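You operate a simulated robot arm through the tools that you are given. There is no shell and no other tool.

The job below is to be done with a simulated two-armed robot. You get a single attempt, and the scene is never put back.

Task
Key the job card's addresses for lamps one and four, then go back to lamp two.
Fine: Lamps two and three keep their addresses; faders stay.

Only the result counts: the job must be done as asked and must still hold three seconds after the hand-in. Knocking over, shifting, dropping, spilling or breaking anything else fails it.

Robot
Two 7-joint arms with fingered hands on one trunk that stands fixed in place. Base frame: the origin is at the foot of the trunk, x ahead of it, y to its left, z up; the work surface is at about z = 840. Units: mm, degrees, N and s.
The left shoulder is at [183, 125, 1126], the right one opposite. With the tool pointing down near the work surface each hand reaches from about 580 to 960 mm from the base axis, measured 20 degrees to its own side. Payload 3.7 kg a hand.
Tool frame (each hand has its own): the origin (TCP) lies between the finger pads and is the grasp point; the fingertips stand 25 mm ahead of it; z points along the fingers, y is the line along which they close. The gripper opens to 88 mm; its body begins 29 mm behind the TCP. The gripper is a hand of 5 fingers: y runs from the thumb to the fingers, the wrist lies at [-13, -97, -162] in the tool frame.
Orientation is that of the tool frame in the base frame, as [roll, pitch, yaw] about the fixed x, y, z axes, in that order (R = Rz(yaw) Ry(pitch) Rx(roll)). With the fingers straight down and the wrist toward the robot, the tool's x, y and z point along [0, 1, 0], [1, 0, 0] and [0, 0, -1] of the base frame.

Tools
- The arms move only by the tool play_rows. It takes "left_series", "right_series" or both (then of equal length, played together; a hand with none holds still); each is a list of rows, each a list of 6 numbers: the shift along the base's x, y, z in units of 50 mm (1.0 is 50 mm), then the turn, a rotation vector about the base's x, y, z in units of 4 degrees (1.0 is 4 degrees). In form: [[tx, ty, tz, ax, ay, az], ...]. A call has 1 to 20 rows; each row shifts and turns the commanded pose from where the row before left it. A call with a number of a shift or a turn outside -1 to 1 is refused whole. Each row takes 0.2 s and may step no farther than 50 mm and 8.6 degrees from the row before; otherwise, the whole call is refused. A pose out of reach is approached as far as the arm can. The call stops where the force on the tool passes 40 N (or 10 N more than at its start, if that is more) or the arm is blocked; 0.2 s more then pass. In this call time passes only in rows, and 0.2 s behind the last. It gives the time, the measured TCP pose, the force on the tool (base axes), the opening and the grip force at its end, in the units of the frame above (readings bear some noise), with the torque about the TCP (base axes, N m) and any sound that the robot's microphone picked up.
- Cameras (640 x 400 px; columns grow to the right, rows downward): "scene" is now at [283.5, -39.8, 1261.3]; the picture's right is [-0.46, -0.89, 0.00], its down [-0.55, 0.28, -0.79] and it looks along [0.70, -0.36, -0.62] (base axes); focal length 219 px, centre (320, 200). "left" rides on the left gripper at [-59, -79, -105] in its tool frame; the picture's right is [-0.73, -0.32, 0.61], its down [0.62, -0.68, 0.38] and it looks along [0.29, 0.66, 0.70] (tool axes); focal length 234 px, centre (320, 200). "right" rides on the right gripper at [59, -79, -105] in its tool frame; the picture's right is [-0.73, 0.32, -0.61], its down [-0.62, -0.68, 0.38] and it looks along [-0.29, 0.66, 0.70] (tool axes); focal length 234 px, centre (320, 200). There is no depth. A picture from a camera that has moved, and an enlarged one, comes with that camera's place and axes in the base frame and with its lens.
- snapshot(camera): a new picture of that camera. No time passes.
- lift_body(by): moves the trunk up (or, below 0, down) by that many mm; the arms and the scene camera ride with it, the base frame stays. It gives what a move gives, with no picture.
- curl_fingers(index, middle, ring, little, thumb_bend, thumb_turn, hand): sets how far each is bent, from 0 (flat) to 1 (curled in); at 0.3 the hand is open as for a grip, at 0.7 the pads meet at the TCP. One left out holds its place. A second passes; each finger stops where it meets its share of the squeeze, and holds until it gets a number again. It is the only way to open and close the hand. It gives what a move gives, with no picture; readings hold the bend of each and the force on index, middle, ring, little, thumb and palm. thumb_turn goes from beside the hand (0) to across from the fingers (1), as for a grip.
- pan_tilt(pan, tilt): turns the head with the scene camera to pan (to the left, within 80 degrees either way) and tilt (down, from -29 to 69), counted from straight ahead of the robot (the tilt from the chest, where the trunk bows). It gives what a move gives.
- inspect(camera, box): a new picture of the part [left, top, right, bottom] of that camera's present view, enlarged. No time passes.
- hand_in(): hands the job in; it is judged then, once.

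Nothing tells you positions but the pictures and the camera data. Unless the task says otherwise, let go and move clear before handing in.

The tools are called after "Call:" as name(argument=value, ...) on one line, values as JSON. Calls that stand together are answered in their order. play_rows: Moves the arms, as the interface text tells. Its arguments: {"type":"object","properties":{"left_series":{"type":"array","items":{"type":"array","items":{"type":"number"}}},"right_series":{"type":"array","items":{"type":"array","items":{"type":"number"}}}},"required":[]} The other tools are called the same way: lift_body (by) moves the trunk up or down; curl_fingers (index, middle, ring, little, thumb_bend, thumb_turn, hand) moves the fingers one by one; pan_tilt (pan, tilt) turns the head that bears the scene camera; snapshot (camera) takes a picture; inspect (camera, box) takes an enlarged picture of a part of a camera's view; hand_in () hands the job in.

At the start:

```text
time_s: 0.0
left_eef_pos: [538.7, 35.7, 1073.3]
left_ee_rot: [-180.0, -0.1, 90.1]
left_contact_force: [-0.7, 0.5, 1.1]
left_torque: [-0.03, 0.02, 0.0]
left_finger_gap: 87.7
left_grasp_force: 0.1
left_shape: jaw
left_bend: [0.3, 0.3, 0.3, 0.3, 0.3, 0.98]
left_finger forces: [0.0, 0.0, 0.0, 0.0, 0.1, 0.1]
right_eef_pos: [505.7, -322.0, 1131.3]
right_ee_rot: [-180.0, 0.0, 89.9]
right_contact_force: [-0.6, 0.7, -0.1]
right_torque: [0.01, 0.0, 0.01]
right_finger_gap: 87.6
right_grasp_force: 0.1
right_shape: jaw
right_bend: [0.3, 0.3, 0.3, 0.3, 0.3, 0.98]
right_finger forces: [0.1, 0.0, 0.0, 0.0, 0.1, 0.0]
trunk travel left (down, up): [-150.0, 265.0]
head pan, tilt (commanded): [-27.2, 38.1]
```

scene: 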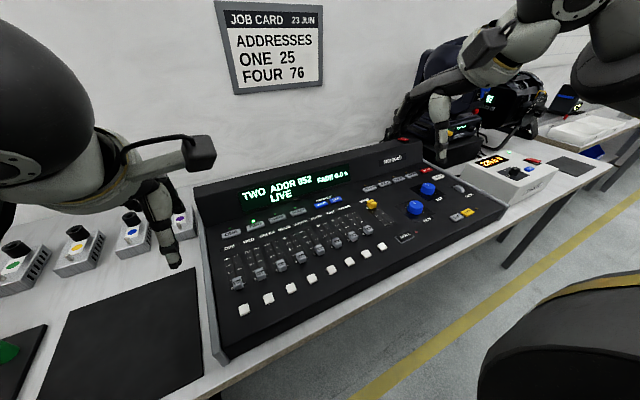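
right: 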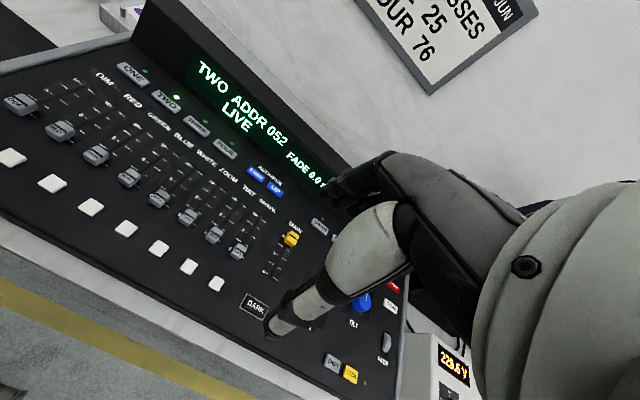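
left: 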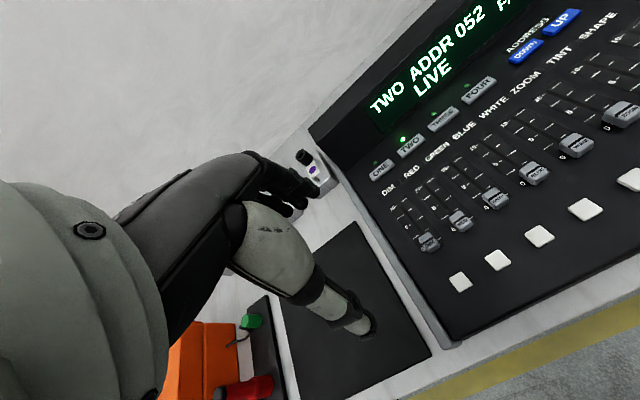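

The console shows "TWO ADDR 052 LIVE" with lamp buttons ONE–FOUR and blue ADDRESS DOWN/UP keys; the job card says ONE 25, FOUR 76. I'll look closer at the console before moving.

Call:
inspect(camera="scene", box=[190, 140, 350, 240])

Call:
inspect(camera="scene", box=[340, 130, 500, 230])

Call:
inspect(camera="right", box=[100, 40, 340, 190])

Call:
inspect(camera="scene", box=[210, 0, 330, 100])

Call:
inspect(camera="left", box=[360, 0, 640, 175])

```text
4.00 times, centred on (270, 190) of scene
camera zoom: at [283.5, -39.8, 1261.3], right [-0.46, -0.89, 0.0], down [-0.55, 0.28, -0.79], along [0.7, -0.36, -0.62], focal length 877 px, centre (520, 240)
```

zoom: 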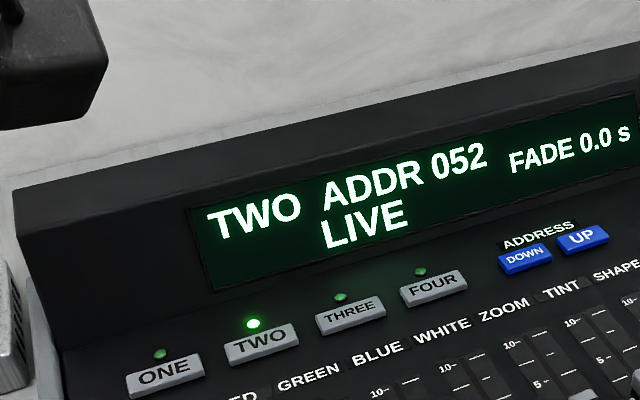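

```text
4.00 times, centred on (420, 180) of scene
camera zoom: at [283.5, -39.8, 1261.3], right [-0.46, -0.89, 0.0], down [-0.55, 0.28, -0.79], along [0.7, -0.36, -0.62], focal length 877 px, centre (-80, 280)
```

zoom: 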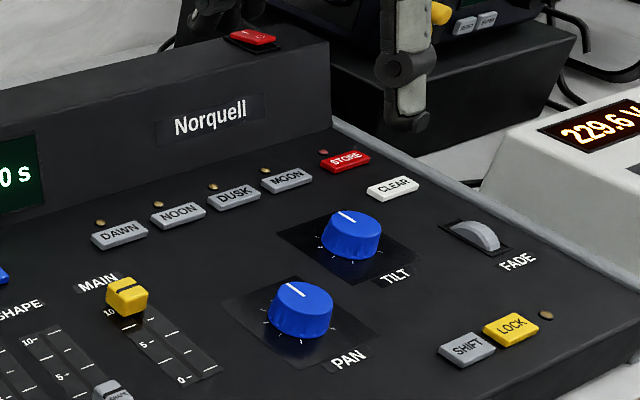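

```text
2.67 times, centred on (220, 115) of right
camera zoom: at [427.5, -263.9, 1233.9], right [0.32, -0.73, 0.61], down [-0.68, -0.62, -0.38], along [0.66, -0.29, -0.7], focal length 624 px, centre (587, 427)
```

zoom: 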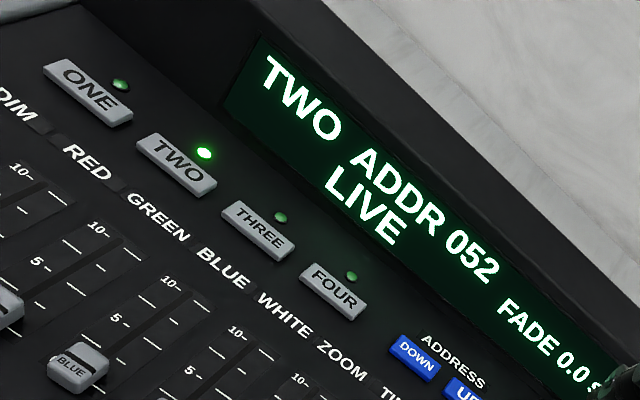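

```text
4.00 times, centred on (270, 50) of scene
camera zoom: at [283.5, -39.8, 1261.3], right [-0.46, -0.89, 0.0], down [-0.55, 0.28, -0.79], along [0.7, -0.36, -0.62], focal length 877 px, centre (520, 800)
```

zoom: 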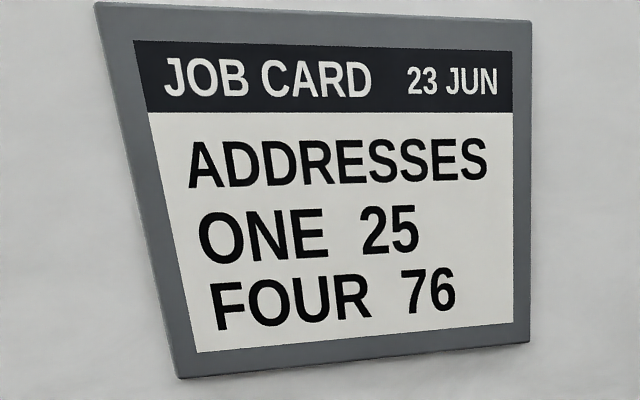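

```text
2.29 times, centred on (500, 88) of left
camera zoom: at [460.7, -23.7, 1178.0], right [-0.32, -0.73, -0.61], down [-0.68, 0.62, -0.38], along [0.66, 0.29, -0.7], focal length 535 px, centre (-91, 457)
```

zoom: 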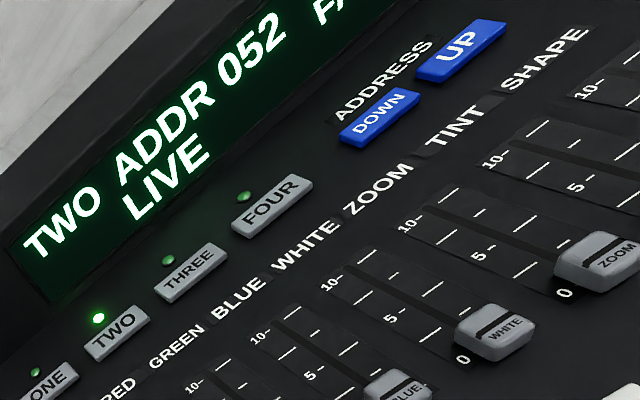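

ONE–FOUR sit at about x 733, y −16/−77/−139/−200, and DOWN/UP at about x 731, y −273/−322, all at z about 848. I'll form a pointing right hand while it is clear in the air, then look at it.

Call:
curl_fingers(hand="right", index=0.1, middle=1, ring=1, little=1)

Call:
snapshot(camera="scene")

Call:
snapshot(camera="right")

```text
time_s: 1.0
left_eef_pos: [539.0, 35.4, 1071.9]
left_ee_rot: [179.9, 0.0, 90.1]
left_contact_force: [-0.2, 0.0, 0.1]
left_torque: [-0.02, 0.05, -0.03]
left_finger_gap: 87.8
left_grasp_force: 0.1
left_shape: jaw
left_bend: [0.3, 0.3, 0.3, 0.3, 0.3, 0.98]
left_finger forces: [0.0, 0.0, 0.1, 0.2, 0.1, 0.1]
right_eef_pos: [505.3, -322.4, 1129.4]
right_ee_rot: [-180.0, 0.0, 89.9]
right_contact_force: [-0.5, -0.5, 0.6]
right_torque: [0.0, 0.0, 0.0]
right_finger_gap: 107.7
right_grasp_force: 0.0
right_shape: fingers
right_bend: [0.1, 1.0, 1.0, 1.0, 0.3, 0.98]
right_finger forces: [0.0, 0.0, 0.0, 0.1, 0.1, 0.0]
trunk travel left (down, up): [-150.0, 265.0]
head pan, tilt (commanded): [-27.2, 38.1]
```

```text
taken
camera scene: at [283.5, -39.8, 1261.3], right [-0.46, -0.89, 0.0], down [-0.55, 0.28, -0.79], along [0.7, -0.36, -0.62], focal length 219 px, centre (320, 200)
```

scene: 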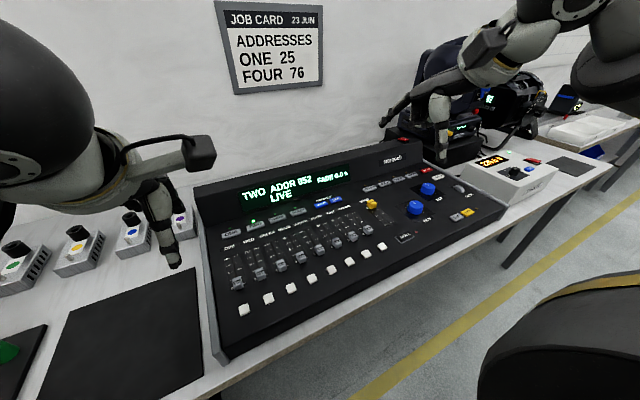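

```text
taken
camera right: at [427.5, -263.9, 1233.9], right [0.32, -0.73, 0.61], down [-0.68, -0.62, -0.38], along [0.66, -0.29, -0.7], focal length 234 px, centre (320, 200)
```

right: 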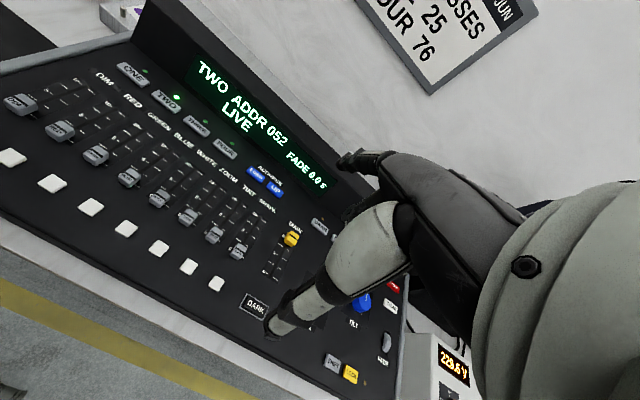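

The thumb still points down and the index now points forward. I'll enlarge both views to understand the hand's geometry.

Call:
inspect(camera="scene", box=[370, 0, 530, 160])

Call:
inspect(camera="right", box=[240, 130, 480, 350])

```text
2.50 times, centred on (450, 80) of scene
camera zoom: at [283.5, -39.8, 1261.3], right [-0.46, -0.89, 0.0], down [-0.55, 0.28, -0.79], along [0.7, -0.36, -0.62], focal length 548 px, centre (-5, 500)
```

zoom: 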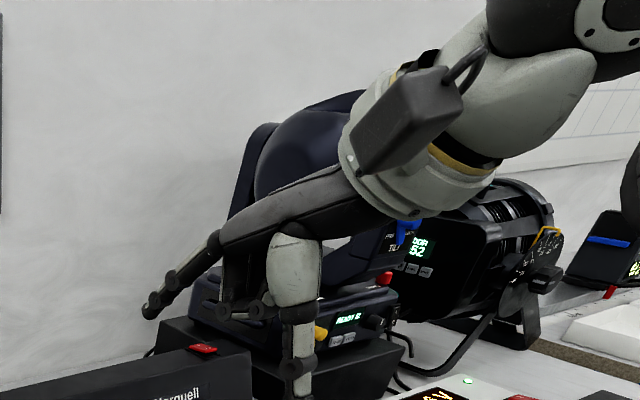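

```text
1.82 times, centred on (360, 240) of right
camera zoom: at [427.5, -263.9, 1233.9], right [0.32, -0.73, 0.61], down [-0.68, -0.62, -0.38], along [0.66, -0.29, -0.7], focal length 426 px, centre (247, 127)
```

zoom: 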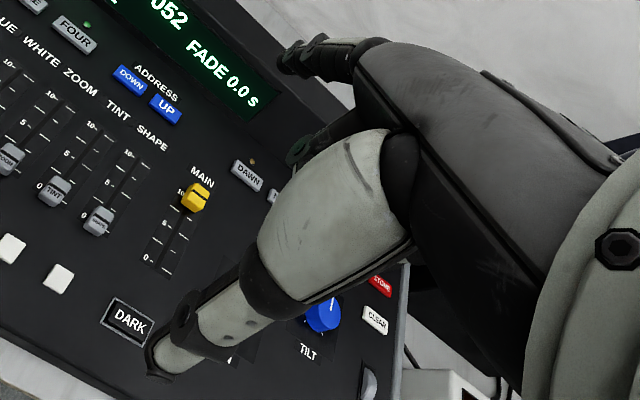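

The flat index tip sits about 72 mm ahead of the TCP and slopes 45° down, so tilting the hand about 30° forward makes it a good pointer. I'll tuck the thumb beside the hand and move to a safe hover short of the ADDRESS keys.

Call:
curl_fingers(hand="right", index=0.1, thumb_turn=0, thumb_bend=0.3)

Call:
play_rows(right_series=[[0.34, -0.02, -0.3, 0, 0.9375, 0], [0.34, -0.02, -0.3, 0, 0.9375, 0], [0.34, -0.02, -0.3, 0, 0.9375, 0], [0.34, -0.02, -0.3, 0, 0.9375, 0], [0.34, -0.02, -0.3, 0, 0.9375, 0], [0.34, -0.02, -0.3, 0, 0.9375, 0], [0.34, -0.02, -0.3, 0, 0.9375, 0], [0.34, -0.02, -0.3, 0, 0.9375, 0]])

Call:
snapshot(camera="scene")

Call:
snapshot(camera="right")

Call:
snapshot(camera="left")

```text
time_s: 2.0
left_eef_pos: [539.0, 35.9, 1072.8]
left_ee_rot: [179.9, 0.1, 90.0]
left_contact_force: [-0.1, 0.3, 0.2]
left_torque: [0.04, -0.01, 0.02]
left_finger_gap: 87.4
left_grasp_force: 0.0
left_shape: jaw
left_bend: [0.3, 0.3, 0.3, 0.3, 0.3, 0.98]
left_finger forces: [0.0, 0.1, 0.0, 0.0, 0.1, 0.1]
right_eef_pos: [505.3, -323.2, 1128.8]
right_ee_rot: [179.9, -0.1, 90.1]
right_contact_force: [-0.4, -0.3, 0.7]
right_torque: [-0.01, -0.02, -0.01]
right_finger_gap: 123.6
right_grasp_force: 0.1
right_shape: fingers
right_bend: [0.1, 1.0, 1.0, 1.0, 0.3, 0.0]
right_finger forces: [0.1, 0.0, 0.0, 0.1, 0.0, 0.0]
trunk travel left (down, up): [-150.0, 265.0]
head pan, tilt (commanded): [-27.2, 38.1]
```

```text
time_s: 3.8
left_eef_pos: [540.3, 35.2, 1071.9]
left_ee_rot: [-179.9, 0.0, 90.0]
left_contact_force: [-0.1, 0.2, -0.4]
left_torque: [0.02, -0.02, -0.01]
left_finger_gap: 87.6
left_grasp_force: 0.0
left_shape: jaw
left_bend: [0.3, 0.3, 0.3, 0.3, 0.3, 0.98]
left_finger forces: [0.0, 0.0, 0.0, 0.0, 0.1, 0.1]
right_eef_pos: [641.7, -330.6, 1009.1]
right_ee_rot: [-149.9, 0.0, 90.0]
right_contact_force: [1.0, 0.0, 0.6]
right_torque: [0.01, 0.0, 0.06]
right_finger_gap: 123.3
right_grasp_force: 0.0
right_shape: fingers
right_bend: [0.1, 1.0, 1.0, 1.0, 0.3, 0.0]
right_finger forces: [0.0, 0.0, 0.0, 0.0, 0.0, 0.1]
trunk travel left (down, up): [-150.0, 265.0]
head pan, tilt (commanded): [-27.2, 38.1]
```

```text
taken
camera scene: at [284.5, -39.9, 1260.9], right [-0.46, -0.89, 0.0], down [-0.55, 0.28, -0.79], along [0.7, -0.36, -0.62], focal length 219 px, centre (320, 200)
```

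scene: 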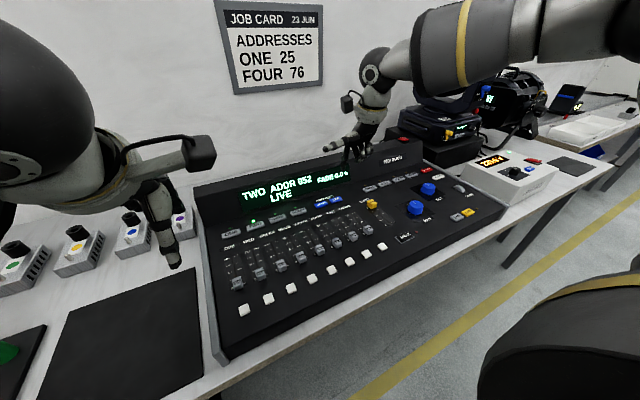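

```text
taken
camera right: at [627.9, -271.9, 1138.0], right [0.58, -0.73, 0.36], down [-0.78, -0.62, 0.01], along [0.22, -0.29, -0.93], focal length 234 px, centre (320, 200)
```

right: 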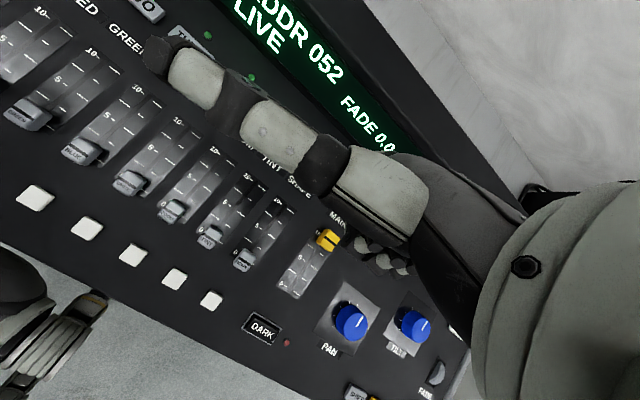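

```text
taken
camera left: at [461.6, -23.7, 1177.3], right [-0.32, -0.73, -0.61], down [-0.68, 0.62, -0.38], along [0.66, 0.29, -0.7], focal length 234 px, centre (320, 200)
```

left: 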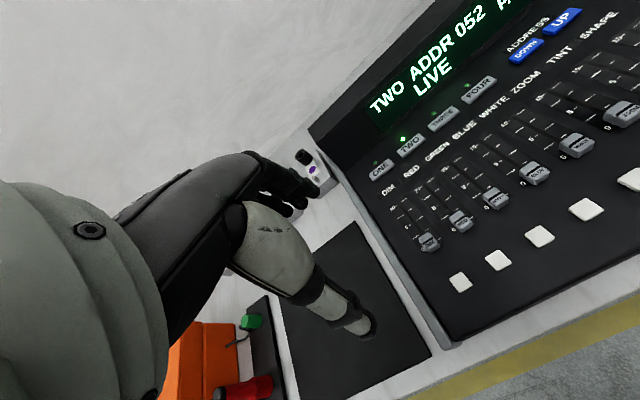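

The hand is tilted and hovering; the thumb now sticks out to the left. I'll enlarge the scene view of the fingertips.

Call:
inspect(camera="scene", box=[300, 80, 420, 220])

Call:
inspect(camera="scene", box=[310, 120, 390, 170])

```text
2.86 times, centred on (360, 150) of scene
camera zoom: at [284.5, -39.9, 1260.9], right [-0.46, -0.89, 0.0], down [-0.55, 0.28, -0.79], along [0.7, -0.36, -0.62], focal length 626 px, centre (206, 343)
```

zoom: 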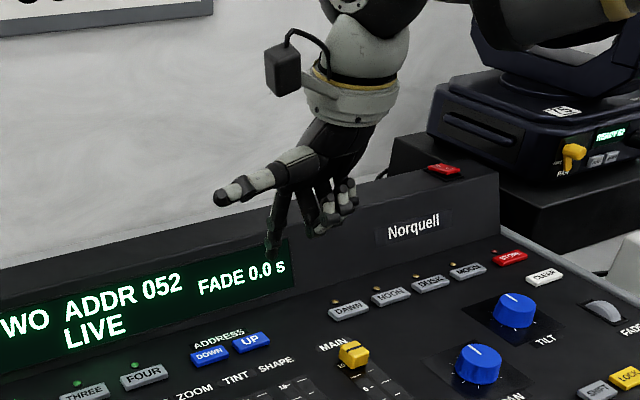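

```text
8.00 times, centred on (350, 145) of scene
camera zoom: at [284.5, -39.9, 1260.9], right [-0.46, -0.89, 0.0], down [-0.55, 0.28, -0.79], along [0.7, -0.36, -0.62], focal length 1753 px, centre (80, 640)
```

zoom: 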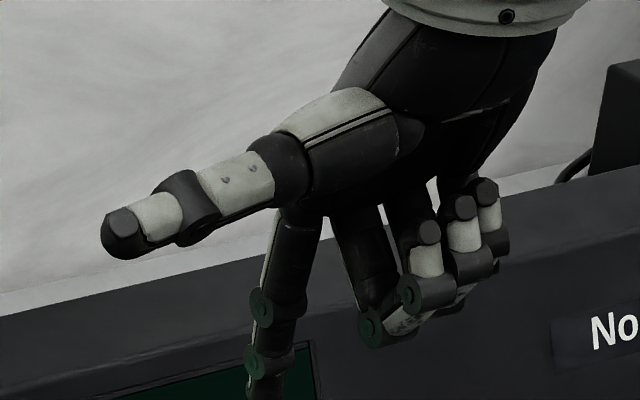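

I'll zoom in on the index tip to fix its place in the tool frame.

Call:
inspect(camera="scene", box=[325, 145, 365, 175])

Call:
inspect(camera="right", box=[160, 20, 440, 260])

```text
13.33 times, centred on (345, 160) of scene
camera zoom: at [284.5, -39.9, 1260.9], right [-0.46, -0.89, 0.0], down [-0.55, 0.28, -0.79], along [0.7, -0.36, -0.62], focal length 2922 px, centre (-13, 733)
```

zoom: 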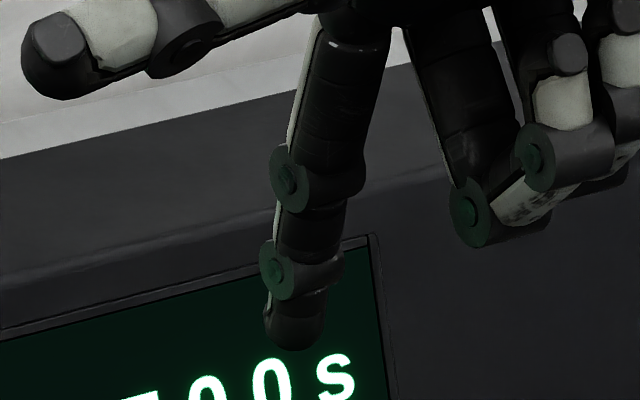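

```text
1.67 times, centred on (300, 140) of right
camera zoom: at [627.9, -271.9, 1138.0], right [0.58, -0.73, 0.36], down [-0.78, -0.62, 0.01], along [0.22, -0.29, -0.93], focal length 390 px, centre (353, 300)
```

zoom: 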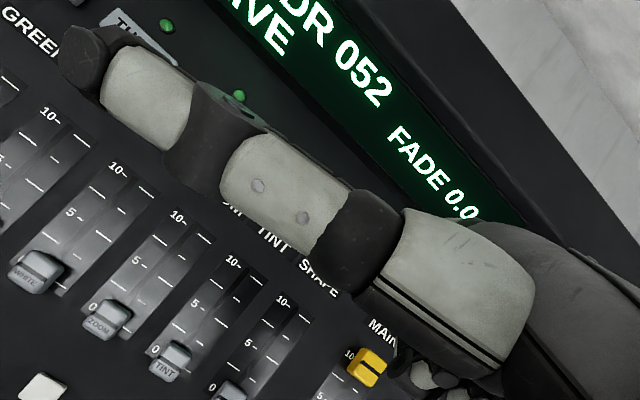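

The index tip lies at about tool [8, 72, 6], and it is the lowest point with the curled fingers some 29 mm higher. I'll move the left hand out of the way, then bring the right index over ONE, tilting a little more.

Call:
play_rows(left_series=[[0.1, 0.9, 0.2, 0, 0, 0], [0.1, 0.9, 0.2, 0, 0, 0], [0.1, 0.9, 0.2, 0, 0, 0], [0.1, 0.9, 0.2, 0, 0, 0], [0.1, 0.9, 0.2, 0, 0, 0]])

Call:
play_rows(right_series=[[0.096, 0.766, -0.15, 0, 0.25, 0], [0.096, 0.766, -0.15, 0, 0.25, 0], [0.096, 0.766, -0.15, 0, 0.25, 0], [0.096, 0.766, -0.15, 0, 0.25, 0], [0.096, 0.766, -0.15, 0, 0.25, 0], [0.096, 0.766, -0.15, 0, 0.25, 0], [0.096, 0.766, -0.15, 0, 0.25, 0], [0.096, 0.766, -0.15, 0, 0.25, 0]])

Call:
snapshot(camera="scene")

Call:
snapshot(camera="left")

Call:
inspect(camera="scene", box=[190, 160, 350, 260])

```text
time_s: 5.0
left_eef_pos: [560.4, 260.5, 1123.3]
left_ee_rot: [179.8, 0.1, 89.9]
left_contact_force: [-0.8, 0.8, 0.5]
left_torque: [0.01, -0.02, 0.0]
left_finger_gap: 87.6
left_grasp_force: 0.1
left_shape: jaw
left_bend: [0.3, 0.3, 0.3, 0.3, 0.3, 0.98]
left_finger forces: [0.1, 0.0, 0.0, 0.0, 0.0, 0.0]
right_eef_pos: [641.1, -330.3, 1011.1]
right_ee_rot: [-150.0, 0.0, 89.9]
right_contact_force: [-0.6, 0.4, -0.2]
right_torque: [-0.01, -0.01, -0.02]
right_finger_gap: 123.7
right_grasp_force: 0.0
right_shape: fingers
right_bend: [0.1, 1.0, 1.0, 1.0, 0.3, 0.0]
right_finger forces: [0.0, 0.1, 0.0, 0.1, 0.0, 0.0]
trunk travel left (down, up): [-150.0, 265.0]
head pan, tilt (commanded): [-27.2, 38.1]
```

```text
time_s: 6.8
left_eef_pos: [562.3, 258.1, 1122.2]
left_ee_rot: [180.0, -0.1, 90.0]
left_contact_force: [0.2, 0.3, -0.7]
left_torque: [0.01, 0.04, 0.01]
left_finger_gap: 87.7
left_grasp_force: 0.1
left_shape: jaw
left_bend: [0.3, 0.3, 0.3, 0.3, 0.3, 0.98]
left_finger forces: [0.0, 0.0, 0.0, 0.1, 0.0, 0.0]
right_eef_pos: [652.1, -109.7, 949.5]
right_ee_rot: [-142.0, 0.1, 90.2]
right_contact_force: [0.3, 0.3, 0.4]
right_torque: [0.03, 0.0, -0.01]
right_finger_gap: 123.5
right_grasp_force: 0.0
right_shape: fingers
right_bend: [0.1, 1.0, 1.0, 1.0, 0.3, 0.0]
right_finger forces: [0.0, 0.0, 0.1, 0.1, 0.0, 0.0]
right hand out of reach, approached as far as the arm can: row 6, 7, 8
trunk travel left (down, up): [-150.0, 265.0]
head pan, tilt (commanded): [-27.2, 38.1]
```

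```text
taken
camera scene: at [284.1, -40.3, 1261.0], right [-0.46, -0.89, 0.0], down [-0.55, 0.28, -0.79], along [0.7, -0.36, -0.62], focal length 219 px, centre (320, 200)
```

scene: 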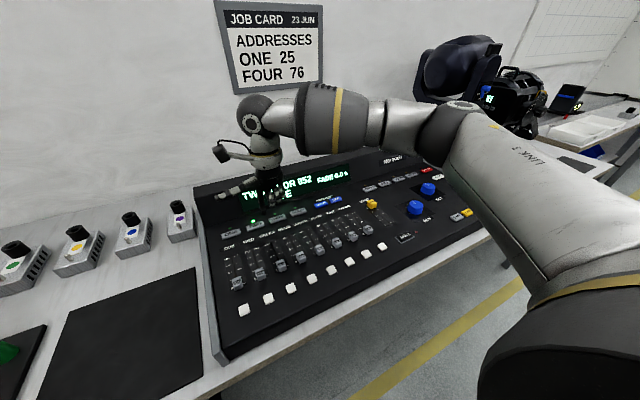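

```text
taken
camera left: at [483.5, 199.2, 1227.2], right [-0.32, -0.73, -0.61], down [-0.68, 0.62, -0.38], along [0.66, 0.29, -0.7], focal length 234 px, centre (320, 200)
```

left: 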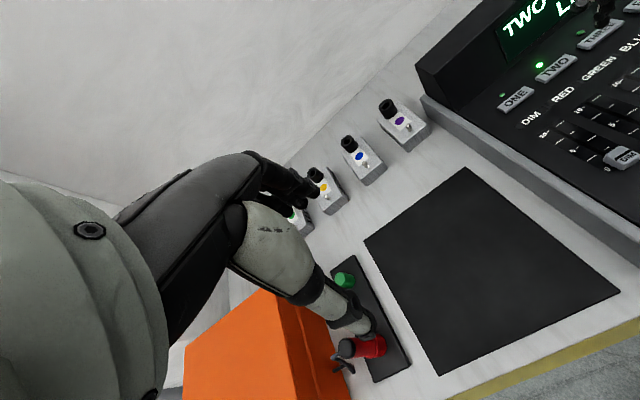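

```text
4.00 times, centred on (270, 210) of scene
camera zoom: at [284.1, -40.3, 1261.0], right [-0.46, -0.89, 0.0], down [-0.55, 0.28, -0.79], along [0.7, -0.36, -0.62], focal length 877 px, centre (520, 160)
```

zoom: 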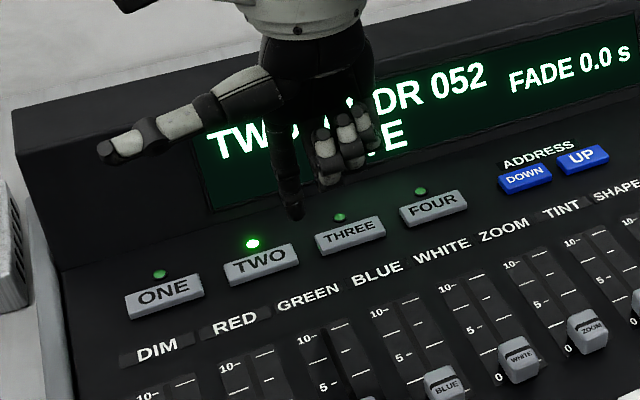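

The right arm can't reach past about y −110 in this pose, so the left hand will press ONE and TWO and the right will press UP/DOWN/FOUR. I'll take the right hand back toward UP and shape the left hand as a pointer.

Call:
play_rows(right_series=[[0.0, -0.75, 0.1, 0, 0, 0], [0.0, -0.75, 0.1, 0, 0, 0], [0.0, -0.75, 0.1, 0, 0, 0], [0.0, -0.75, 0.1, 0, 0, 0], [0.0, -0.75, 0.1, 0, 0, 0], [0.0, -0.75, 0.1, 0, 0, 0]])

Call:
curl_fingers(hand="left", index=0.1, middle=1, ring=1, little=1, thumb_turn=0, thumb_bend=0.3)

```text
time_s: 8.2
left_eef_pos: [560.3, 258.2, 1122.5]
left_ee_rot: [-180.0, 0.0, 90.0]
left_contact_force: [-0.1, -0.2, -0.3]
left_torque: [0.0, -0.01, -0.01]
left_finger_gap: 87.7
left_grasp_force: 0.1
left_shape: jaw
left_bend: [0.3, 0.3, 0.3, 0.3, 0.3, 0.98]
left_finger forces: [0.0, 0.0, 0.1, 0.0, 0.0, 0.0]
right_eef_pos: [650.6, -335.3, 981.4]
right_ee_rot: [-142.0, 0.0, 90.0]
right_contact_force: [0.3, 0.7, 0.5]
right_torque: [-0.04, 0.0, 0.01]
right_finger_gap: 123.5
right_grasp_force: 0.0
right_shape: fingers
right_bend: [0.1, 1.0, 1.0, 1.0, 0.3, 0.0]
right_finger forces: [0.0, 0.0, 0.0, 0.0, 0.0, 0.0]
trunk travel left (down, up): [-150.0, 265.0]
head pan, tilt (commanded): [-27.2, 38.1]
```

```text
time_s: 9.2
left_eef_pos: [560.5, 258.8, 1123.2]
left_ee_rot: [180.0, 0.0, 90.1]
left_contact_force: [-0.5, -0.2, 0.3]
left_torque: [-0.02, -0.01, 0.0]
left_finger_gap: 123.5
left_grasp_force: 0.1
left_shape: fingers
left_bend: [0.1, 1.0, 1.0, 1.0, 0.3, 0.0]
left_finger forces: [0.0, 0.0, 0.0, 0.0, 0.1, 0.0]
right_eef_pos: [650.7, -333.9, 981.0]
right_ee_rot: [-142.0, 0.0, 90.0]
right_contact_force: [-0.9, 0.0, 0.2]
right_torque: [-0.01, 0.03, 0.02]
right_finger_gap: 123.7
right_grasp_force: 0.1
right_shape: fingers
right_bend: [0.1, 1.0, 1.0, 1.0, 0.3, 0.0]
right_finger forces: [0.0, 0.1, 0.0, 0.0, 0.0, 0.0]
trunk travel left (down, up): [-150.0, 265.0]
head pan, tilt (commanded): [-27.2, 38.1]
```

With the hand untilted and the index at 0.3, the tip should sit about 44 mm ahead of and 25 mm below the TCP, which needs less wrist bend. I'll bring the left hand over ONE in that pose.

Call:
curl_fingers(hand="left", index=0.3)

Call:
play_rows(left_series=[[0.3, -0.666, -0.38, 0, 0, 0], [0.3, -0.666, -0.38, 0, 0, 0], [0.3, -0.666, -0.38, 0, 0, 0], [0.3, -0.666, -0.38, 0, 0, 0], [0.3, -0.666, -0.38, 0, 0, 0], [0.3, -0.666, -0.38, 0, 0, 0], [0.3, -0.666, -0.38, 0, 0, 0], [0.3, -0.666, -0.38, 0, 0, 0]])

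Call:
snapshot(camera="scene")

Call:
snapshot(camera="left")

Call:
snapshot(camera="right")

```text
time_s: 10.2
left_eef_pos: [561.1, 257.7, 1122.5]
left_ee_rot: [180.0, 0.0, 90.0]
left_contact_force: [0.0, 0.1, -0.3]
left_torque: [-0.01, 0.03, 0.0]
left_finger_gap: 117.3
left_grasp_force: 0.1
left_shape: fingers
left_bend: [0.3, 1.0, 1.0, 1.0, 0.3, 0.0]
left_finger forces: [0.1, 0.0, 0.0, 0.0, 0.1, 0.1]
right_eef_pos: [651.4, -334.9, 981.7]
right_ee_rot: [-142.0, 0.0, 90.0]
right_contact_force: [0.1, -0.7, -0.3]
right_torque: [0.02, 0.0, -0.03]
right_finger_gap: 123.6
right_grasp_force: 0.1
right_shape: fingers
right_bend: [0.1, 1.0, 1.0, 1.0, 0.3, 0.0]
right_finger forces: [0.0, 0.0, 0.0, 0.0, 0.0, 0.1]
trunk travel left (down, up): [-150.0, 265.0]
head pan, tilt (commanded): [-27.2, 38.1]
```

```text
time_s: 12.0
left_eef_pos: [684.7, -6.2, 970.9]
left_ee_rot: [-180.0, -0.1, 90.1]
left_contact_force: [0.6, 0.3, 0.3]
left_torque: [0.0, -0.01, 0.0]
left_finger_gap: 117.6
left_grasp_force: 0.0
left_shape: fingers
left_bend: [0.3, 1.0, 1.0, 1.0, 0.3, 0.0]
left_finger forces: [0.0, 0.0, 0.0, 0.0, 0.0, 0.0]
right_eef_pos: [651.6, -334.1, 980.1]
right_ee_rot: [-142.0, 0.0, 90.1]
right_contact_force: [0.3, 0.0, -0.2]
right_torque: [-0.03, -0.01, 0.02]
right_finger_gap: 123.7
right_grasp_force: 0.0
right_shape: fingers
right_bend: [0.1, 1.0, 1.0, 1.0, 0.3, 0.0]
right_finger forces: [0.1, 0.0, 0.0, 0.0, 0.1, 0.0]
trunk travel left (down, up): [-150.0, 265.0]
head pan, tilt (commanded): [-27.2, 38.1]
```

```text
taken
camera scene: at [284.0, -40.1, 1261.1], right [-0.46, -0.89, 0.0], down [-0.55, 0.28, -0.79], along [0.7, -0.36, -0.62], focal length 219 px, centre (320, 200)
```

scene: 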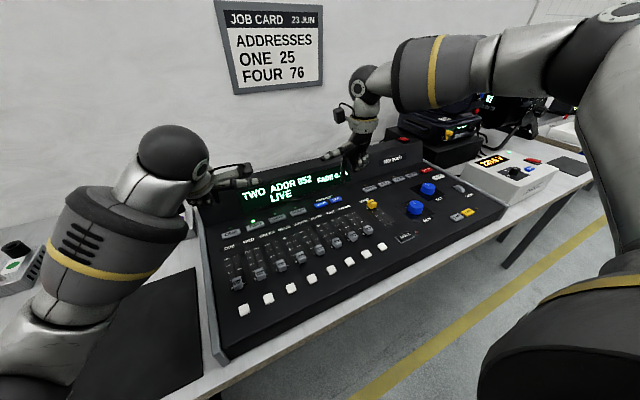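

```text
taken
camera left: at [606.2, -65.9, 1076.6], right [-0.32, -0.73, -0.61], down [-0.68, 0.62, -0.38], along [0.66, 0.29, -0.7], focal length 234 px, centre (320, 200)
```

left: 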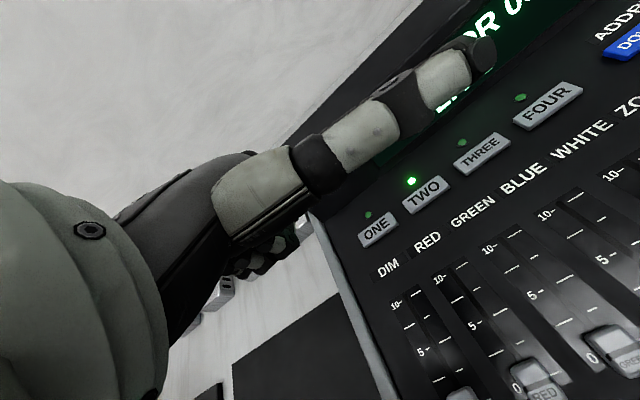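

```text
taken
camera right: at [654.7, -275.5, 1110.5], right [0.63, -0.73, 0.28], down [-0.77, -0.62, 0.12], along [0.09, -0.29, -0.95], focal length 234 px, centre (320, 200)
```

right: 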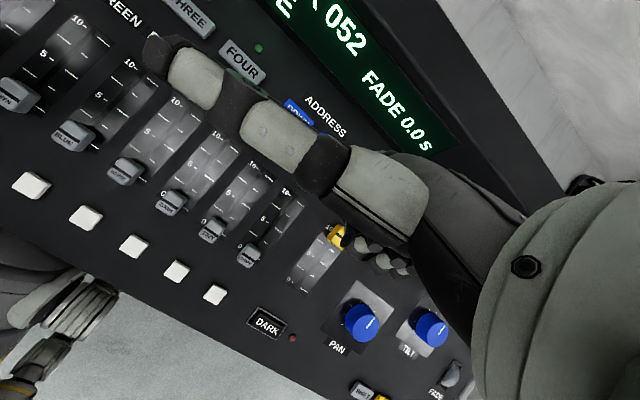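

The left arm reached the hover. I'll enlarge the scene view of the left index to check where its tip is relative to ONE.

Call:
inspect(camera="scene", box=[190, 150, 290, 250])

Call:
inspect(camera="left", box=[200, 130, 460, 300])

```text
4.00 times, centred on (240, 200) of scene
camera zoom: at [284.0, -40.1, 1261.1], right [-0.46, -0.89, 0.0], down [-0.55, 0.28, -0.79], along [0.7, -0.36, -0.62], focal length 877 px, centre (640, 200)
```

zoom: 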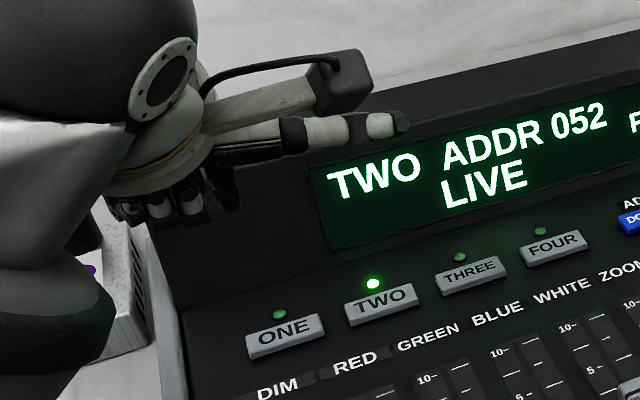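

```text
2.35 times, centred on (330, 215) of left
camera zoom: at [606.2, -65.9, 1076.6], right [-0.32, -0.73, -0.61], down [-0.68, 0.62, -0.38], along [0.66, 0.29, -0.7], focal length 551 px, centre (296, 165)
```

zoom: 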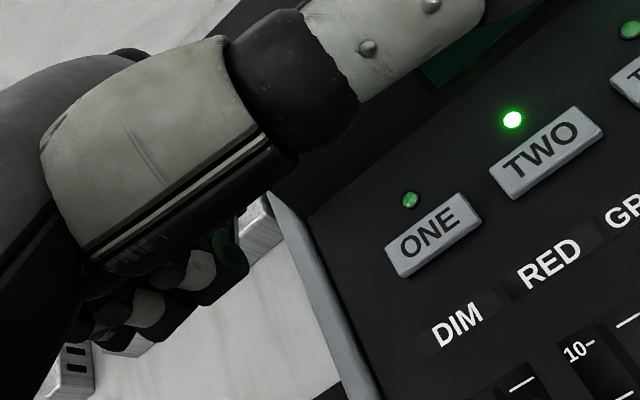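

Call:
inspect(camera="scene", box=[212, 180, 262, 220])

```text
10.00 times, centred on (237, 200) of scene
camera zoom: at [284.0, -40.1, 1261.1], right [-0.46, -0.89, 0.0], down [-0.55, 0.28, -0.79], along [0.7, -0.36, -0.62], focal length 2192 px, centre (1150, 200)
```

zoom: 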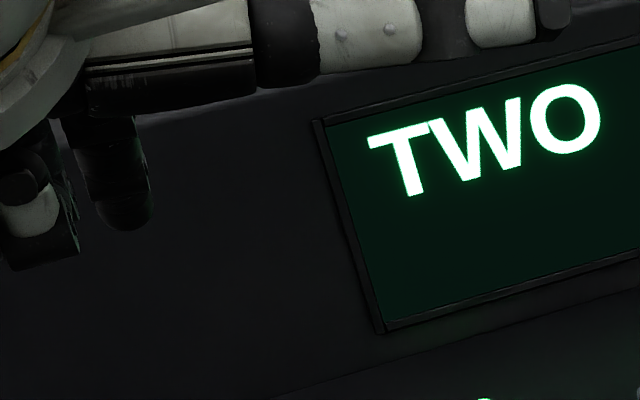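

The left tip appears at about (735, −10.5, 949), nearly over ONE. I'll shift 5 mm right and lower 75 mm, then check alignment before pressing.

Call:
play_rows(left_series=[[0, -0.05, -0.75, 0, 0, 0], [0, -0.05, -0.75, 0, 0, 0]])

Call:
inspect(camera="scene", box=[200, 190, 280, 250])

Call:
snapshot(camera="left")

Call:
snapshot(camera="scene")

```text
time_s: 12.6
left_eef_pos: [685.7, -12.7, 896.3]
left_ee_rot: [180.0, -0.1, 90.0]
left_contact_force: [0.0, -0.8, 0.5]
left_torque: [0.01, -0.01, -0.01]
left_finger_gap: 117.6
left_grasp_force: 0.0
left_shape: fingers
left_bend: [0.3, 1.0, 1.0, 1.0, 0.3, 0.0]
left_finger forces: [0.0, 0.0, 0.1, 0.0, 0.1, 0.1]
right_eef_pos: [651.6, -334.9, 980.9]
right_ee_rot: [-142.0, 0.1, 90.0]
right_contact_force: [-0.4, -0.7, 0.8]
right_torque: [-0.02, 0.02, 0.0]
right_finger_gap: 123.6
right_grasp_force: 0.2
right_shape: fingers
right_bend: [0.1, 1.0, 1.0, 1.0, 0.3, 0.0]
right_finger forces: [0.1, 0.0, 0.0, 0.0, 0.1, 0.0]
trunk travel left (down, up): [-150.0, 265.0]
head pan, tilt (commanded): [-27.2, 38.1]
```

```text
6.67 times, centred on (240, 220) of scene
camera zoom: at [283.6, -39.9, 1261.3], right [-0.46, -0.89, 0.0], down [-0.55, 0.28, -0.79], along [0.7, -0.36, -0.62], focal length 1461 px, centre (853, 67)
```

zoom: 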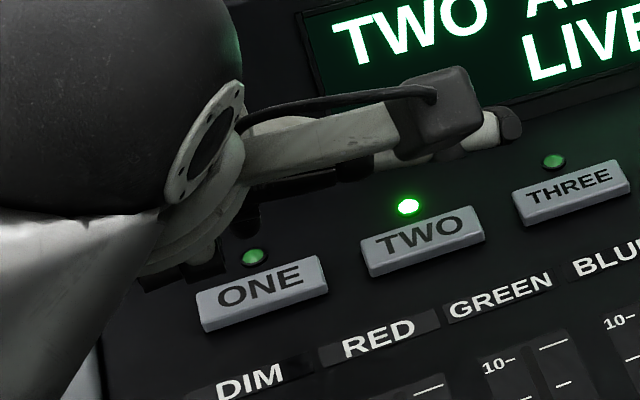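

```text
taken
camera left: at [606.6, -71.3, 1002.0], right [-0.32, -0.73, -0.61], down [-0.68, 0.62, -0.38], along [0.66, 0.29, -0.7], focal length 234 px, centre (320, 200)
```

left: 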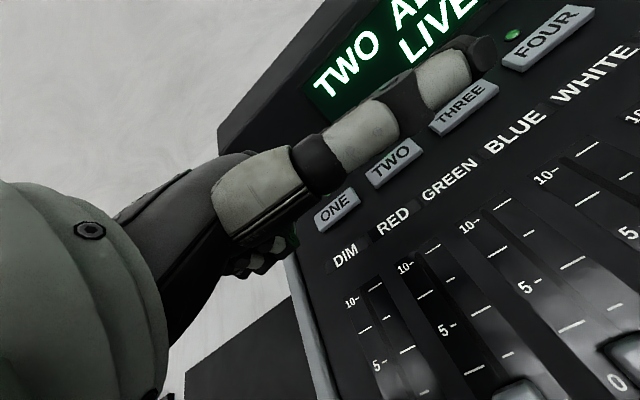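

```text
taken
camera scene: at [283.6, -39.9, 1261.3], right [-0.46, -0.89, 0.0], down [-0.55, 0.28, -0.79], along [0.7, -0.36, -0.62], focal length 219 px, centre (320, 200)
```

scene: 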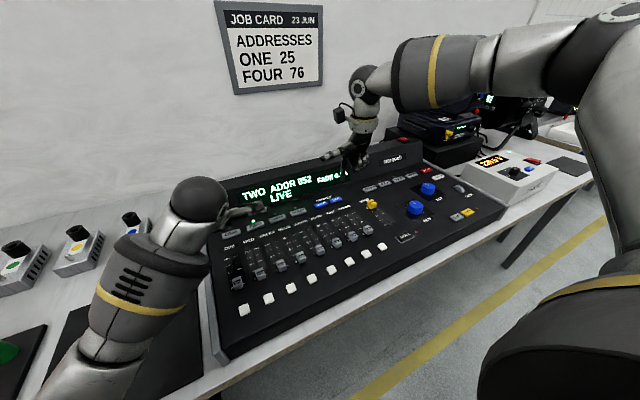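

The tip is over ONE at about (734.5, −16). I'll lower it in small steps and watch the force and display.

Call:
play_rows(left_series=[[0, 0, -0.4, 0, 0, 0], [0, 0, -0.06, 0, 0, 0], [0, 0, -0.06, 0, 0, 0]])

Call:
inspect(camera="scene", box=[200, 170, 360, 270])

```text
time_s: 13.4
left_eef_pos: [683.0, -11.7, 870.1]
left_ee_rot: [-180.0, 0.0, 90.1]
left_contact_force: [0.0, -0.6, -0.4]
left_torque: [-0.02, -0.04, 0.02]
left_finger_gap: 117.7
left_grasp_force: 0.1
left_shape: fingers
left_bend: [0.3, 1.0, 1.0, 1.0, 0.3, 0.0]
left_finger forces: [0.3, 0.1, 0.1, 0.1, 0.0, 0.1]
right_eef_pos: [650.9, -334.2, 981.4]
right_ee_rot: [-141.9, 0.0, 90.0]
right_contact_force: [-0.2, -0.3, 0.1]
right_torque: [0.03, -0.01, 0.01]
right_finger_gap: 123.6
right_grasp_force: 0.1
right_shape: fingers
right_bend: [0.1, 1.0, 1.0, 1.0, 0.3, 0.0]
right_finger forces: [0.0, 0.1, 0.0, 0.1, 0.1, 0.0]
trunk travel left (down, up): [-150.0, 265.0]
head pan, tilt (commanded): [-27.2, 38.1]
```

```text
4.00 times, centred on (280, 220) of scene
camera zoom: at [283.6, -39.9, 1261.3], right [-0.46, -0.89, 0.0], down [-0.55, 0.28, -0.79], along [0.7, -0.36, -0.62], focal length 877 px, centre (480, 120)
```

zoom: 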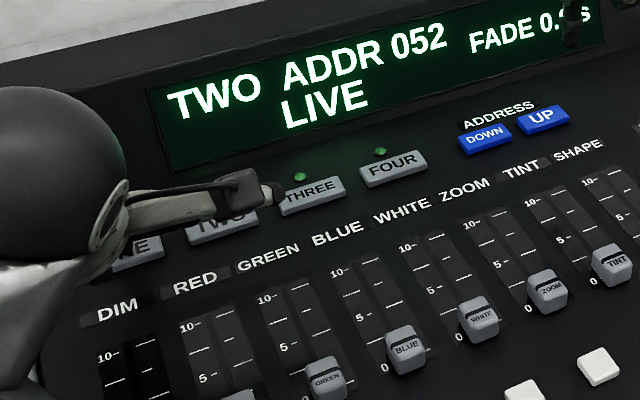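

No key action yet and only a trace of force on the index. I'll step down another few mm.

Call:
play_rows(left_series=[[0, 0, -0.05, 0, 0, 0], [0, 0, -0.05, 0, 0, 0]])

Call:
inspect(camera="scene", box=[200, 170, 360, 270])

```text
time_s: 14.0
left_eef_pos: [684.8, -10.9, 865.7]
left_ee_rot: [179.9, 0.0, 90.0]
left_contact_force: [-0.7, -0.3, 2.8]
left_torque: [0.0, -0.14, -0.02]
left_finger_gap: 117.8
left_grasp_force: 1.4
left_shape: fingers
left_bend: [0.3, 1.0, 1.0, 1.0, 0.3, 0.0]
left_finger forces: [2.8, 0.0, 0.0, 0.0, 0.1, 0.0]
right_eef_pos: [649.8, -333.8, 981.3]
right_ee_rot: [-142.1, 0.0, 89.9]
right_contact_force: [1.1, 0.7, -0.6]
right_torque: [-0.01, 0.01, -0.02]
right_finger_gap: 123.5
right_grasp_force: 0.1
right_shape: fingers
right_bend: [0.1, 1.0, 1.0, 1.0, 0.3, 0.0]
right_finger forces: [0.0, 0.0, 0.1, 0.1, 0.1, 0.1]
trunk travel left (down, up): [-150.0, 265.0]
head pan, tilt (commanded): [-27.2, 38.1]
heard: click
```

```text
4.00 times, centred on (280, 220) of scene
camera zoom: at [283.0, -39.8, 1261.5], right [-0.46, -0.89, 0.0], down [-0.55, 0.28, -0.79], along [0.7, -0.36, -0.62], focal length 877 px, centre (480, 120)
```

zoom: 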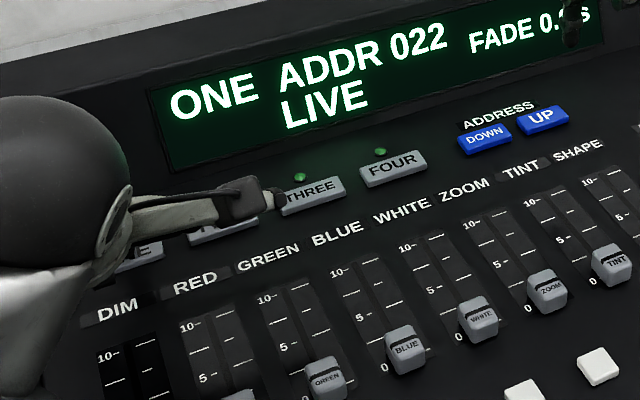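

ONE is selected with address 022, so it needs three UP presses to reach 025. I'll lift the left hand off and bring the right index to just above UP.

Call:
play_rows(left_series=[[0, 0, 0.6, 0, 0, 0], [0, 0.3, 0.6, 0, 0, 0]], right_series=[[0.275, 0.05, -0.5, 0, 0, 0], [0.275, 0.05, -0.5, 0, 0, 0]])

Call:
snapshot(camera="scene")

Call:
inspect(camera="scene", box=[290, 150, 390, 220])

Call:
snapshot(camera="left")

Call:
snapshot(camera="right")

```text
time_s: 14.6
left_eef_pos: [684.0, 2.4, 923.9]
left_ee_rot: [-179.9, 0.0, 90.1]
left_contact_force: [-0.4, -0.3, -0.6]
left_torque: [-0.03, -0.04, 0.0]
left_finger_gap: 117.6
left_grasp_force: 0.0
left_shape: fingers
left_bend: [0.3, 1.0, 1.0, 1.0, 0.3, 0.0]
left_finger forces: [0.0, 0.0, 0.0, 0.0, 0.0, 0.0]
right_eef_pos: [679.5, -327.8, 929.8]
right_ee_rot: [-142.0, -0.1, 90.0]
right_contact_force: [-0.1, -0.1, -0.7]
right_torque: [0.0, 0.0, -0.01]
right_finger_gap: 123.6
right_grasp_force: 0.1
right_shape: fingers
right_bend: [0.1, 1.0, 1.0, 1.0, 0.3, 0.0]
right_finger forces: [0.0, 0.0, 0.0, 0.0, 0.0, 0.1]
trunk travel left (down, up): [-150.0, 265.0]
head pan, tilt (commanded): [-27.2, 38.1]
```

```text
taken
camera scene: at [283.9, -39.9, 1261.1], right [-0.46, -0.89, 0.0], down [-0.55, 0.28, -0.79], along [0.7, -0.36, -0.62], focal length 219 px, centre (320, 200)
```

scene: 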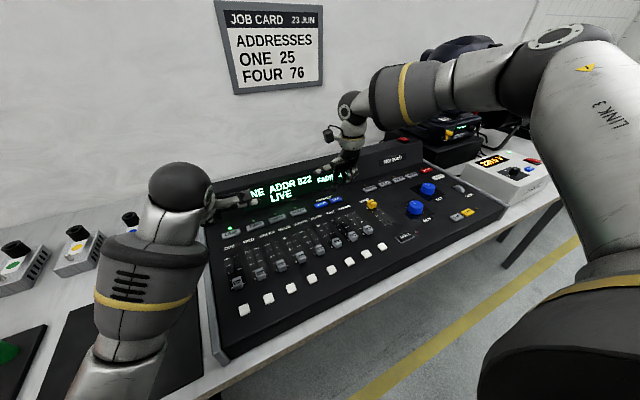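

```text
5.71 times, centred on (340, 185) of scene
camera zoom: at [283.9, -39.9, 1261.1], right [-0.46, -0.89, 0.0], down [-0.55, 0.28, -0.79], along [0.7, -0.36, -0.62], focal length 1252 px, centre (206, 286)
```

zoom: 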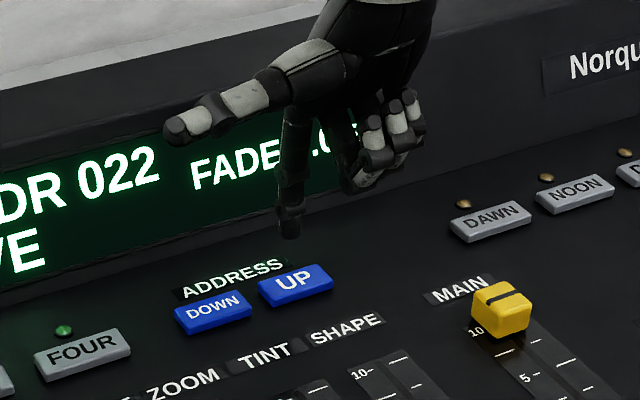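

```text
taken
camera left: at [606.4, -56.2, 1028.9], right [-0.32, -0.73, -0.61], down [-0.68, 0.62, -0.38], along [0.66, 0.29, -0.7], focal length 234 px, centre (320, 200)
```

left: 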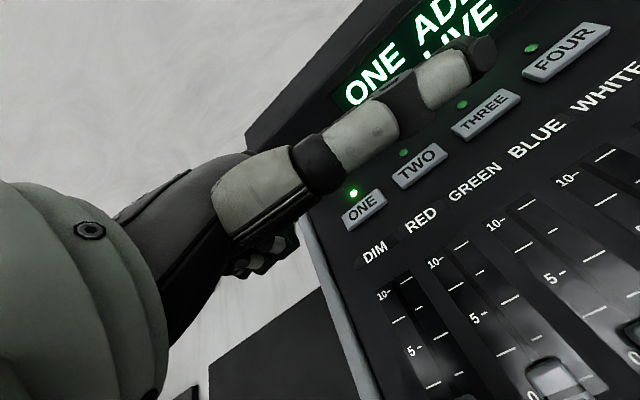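

```text
taken
camera right: at [683.4, -269.4, 1060.3], right [0.63, -0.73, 0.28], down [-0.77, -0.62, 0.12], along [0.09, -0.29, -0.95], focal length 234 px, centre (320, 200)
```

right: 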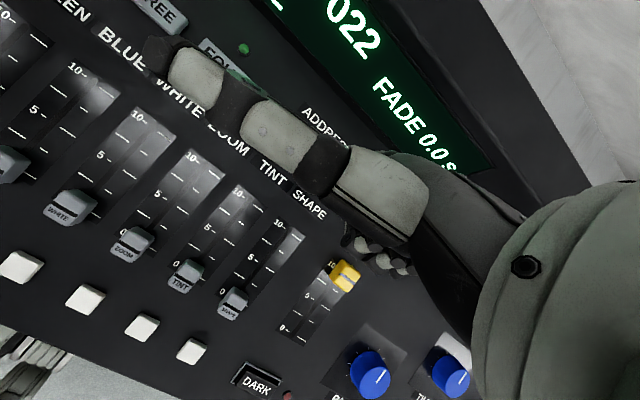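

The right tip is at about (732, −319, 881), just above UP. I'll lower and step down until it clicks, checking the display.

Call:
play_rows(right_series=[[0, -0.08, -0.55, 0, 0, 0], [0, 0, -0.06, 0, 0, 0], [0, 0, -0.05, 0, 0, 0]])

Call:
inspect(camera="scene", box=[220, 150, 390, 240])

```text
time_s: 15.4
left_eef_pos: [683.1, 2.7, 924.6]
left_ee_rot: [180.0, -0.1, 90.0]
left_contact_force: [-0.2, 0.0, 0.8]
left_torque: [-0.04, -0.03, -0.01]
left_finger_gap: 117.4
left_grasp_force: 0.0
left_shape: fingers
left_bend: [0.3, 1.0, 1.0, 1.0, 0.3, 0.0]
left_finger forces: [0.1, 0.0, 0.1, 0.0, 0.0, 0.0]
right_eef_pos: [679.7, -331.4, 897.2]
right_ee_rot: [-142.1, 0.0, 90.0]
right_contact_force: [-0.8, 0.7, 1.7]
right_torque: [0.04, -0.1, 0.01]
right_finger_gap: 123.2
right_grasp_force: 0.9
right_shape: fingers
right_bend: [0.1, 1.0, 1.0, 1.0, 0.3, 0.0]
right_finger forces: [1.9, 0.1, 0.0, 0.0, 0.0, 0.1]
trunk travel left (down, up): [-150.0, 265.0]
head pan, tilt (commanded): [-27.2, 38.1]
heard: click
```

```text
3.76 times, centred on (305, 195) of scene
camera zoom: at [283.4, -39.7, 1261.4], right [-0.46, -0.89, 0.0], down [-0.55, 0.28, -0.79], along [0.7, -0.36, -0.62], focal length 825 px, centre (376, 219)
```

zoom: 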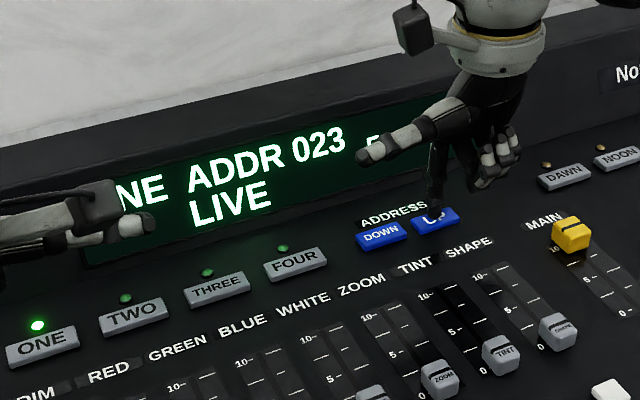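

One click took it to 023. I'll lift off 10 mm to release and check that the display holds.

Call:
play_rows(right_series=[[0, 0, 0.2, 0, 0, 0]])

Call:
inspect(camera="scene", box=[220, 150, 390, 240])

```text
time_s: 15.8
left_eef_pos: [684.0, 3.7, 923.1]
left_ee_rot: [-179.9, 0.0, 90.0]
left_contact_force: [-0.7, 0.0, 0.0]
left_torque: [-0.02, 0.02, 0.01]
left_finger_gap: 117.4
left_grasp_force: 0.0
left_shape: fingers
left_bend: [0.3, 1.0, 1.0, 1.0, 0.3, 0.0]
left_finger forces: [0.0, 0.1, 0.0, 0.0, 0.0, 0.0]
right_eef_pos: [680.5, -332.2, 906.3]
right_ee_rot: [-141.9, 0.0, 90.1]
right_contact_force: [-0.2, -0.3, -0.3]
right_torque: [0.05, 0.02, 0.01]
right_finger_gap: 123.6
right_grasp_force: 0.1
right_shape: fingers
right_bend: [0.1, 1.0, 1.0, 1.0, 0.3, 0.0]
right_finger forces: [0.0, 0.0, 0.1, 0.0, 0.1, 0.1]
trunk travel left (down, up): [-150.0, 265.0]
head pan, tilt (commanded): [-27.2, 38.1]
```

```text
3.76 times, centred on (305, 195) of scene
camera zoom: at [283.3, -39.7, 1261.4], right [-0.46, -0.89, 0.0], down [-0.55, 0.28, -0.79], along [0.7, -0.36, -0.62], focal length 825 px, centre (376, 219)
```

zoom: 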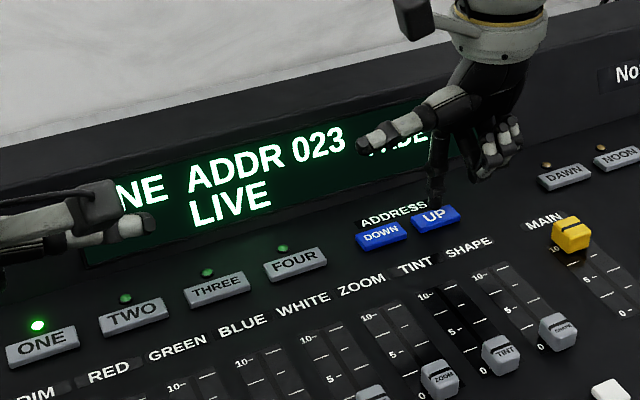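

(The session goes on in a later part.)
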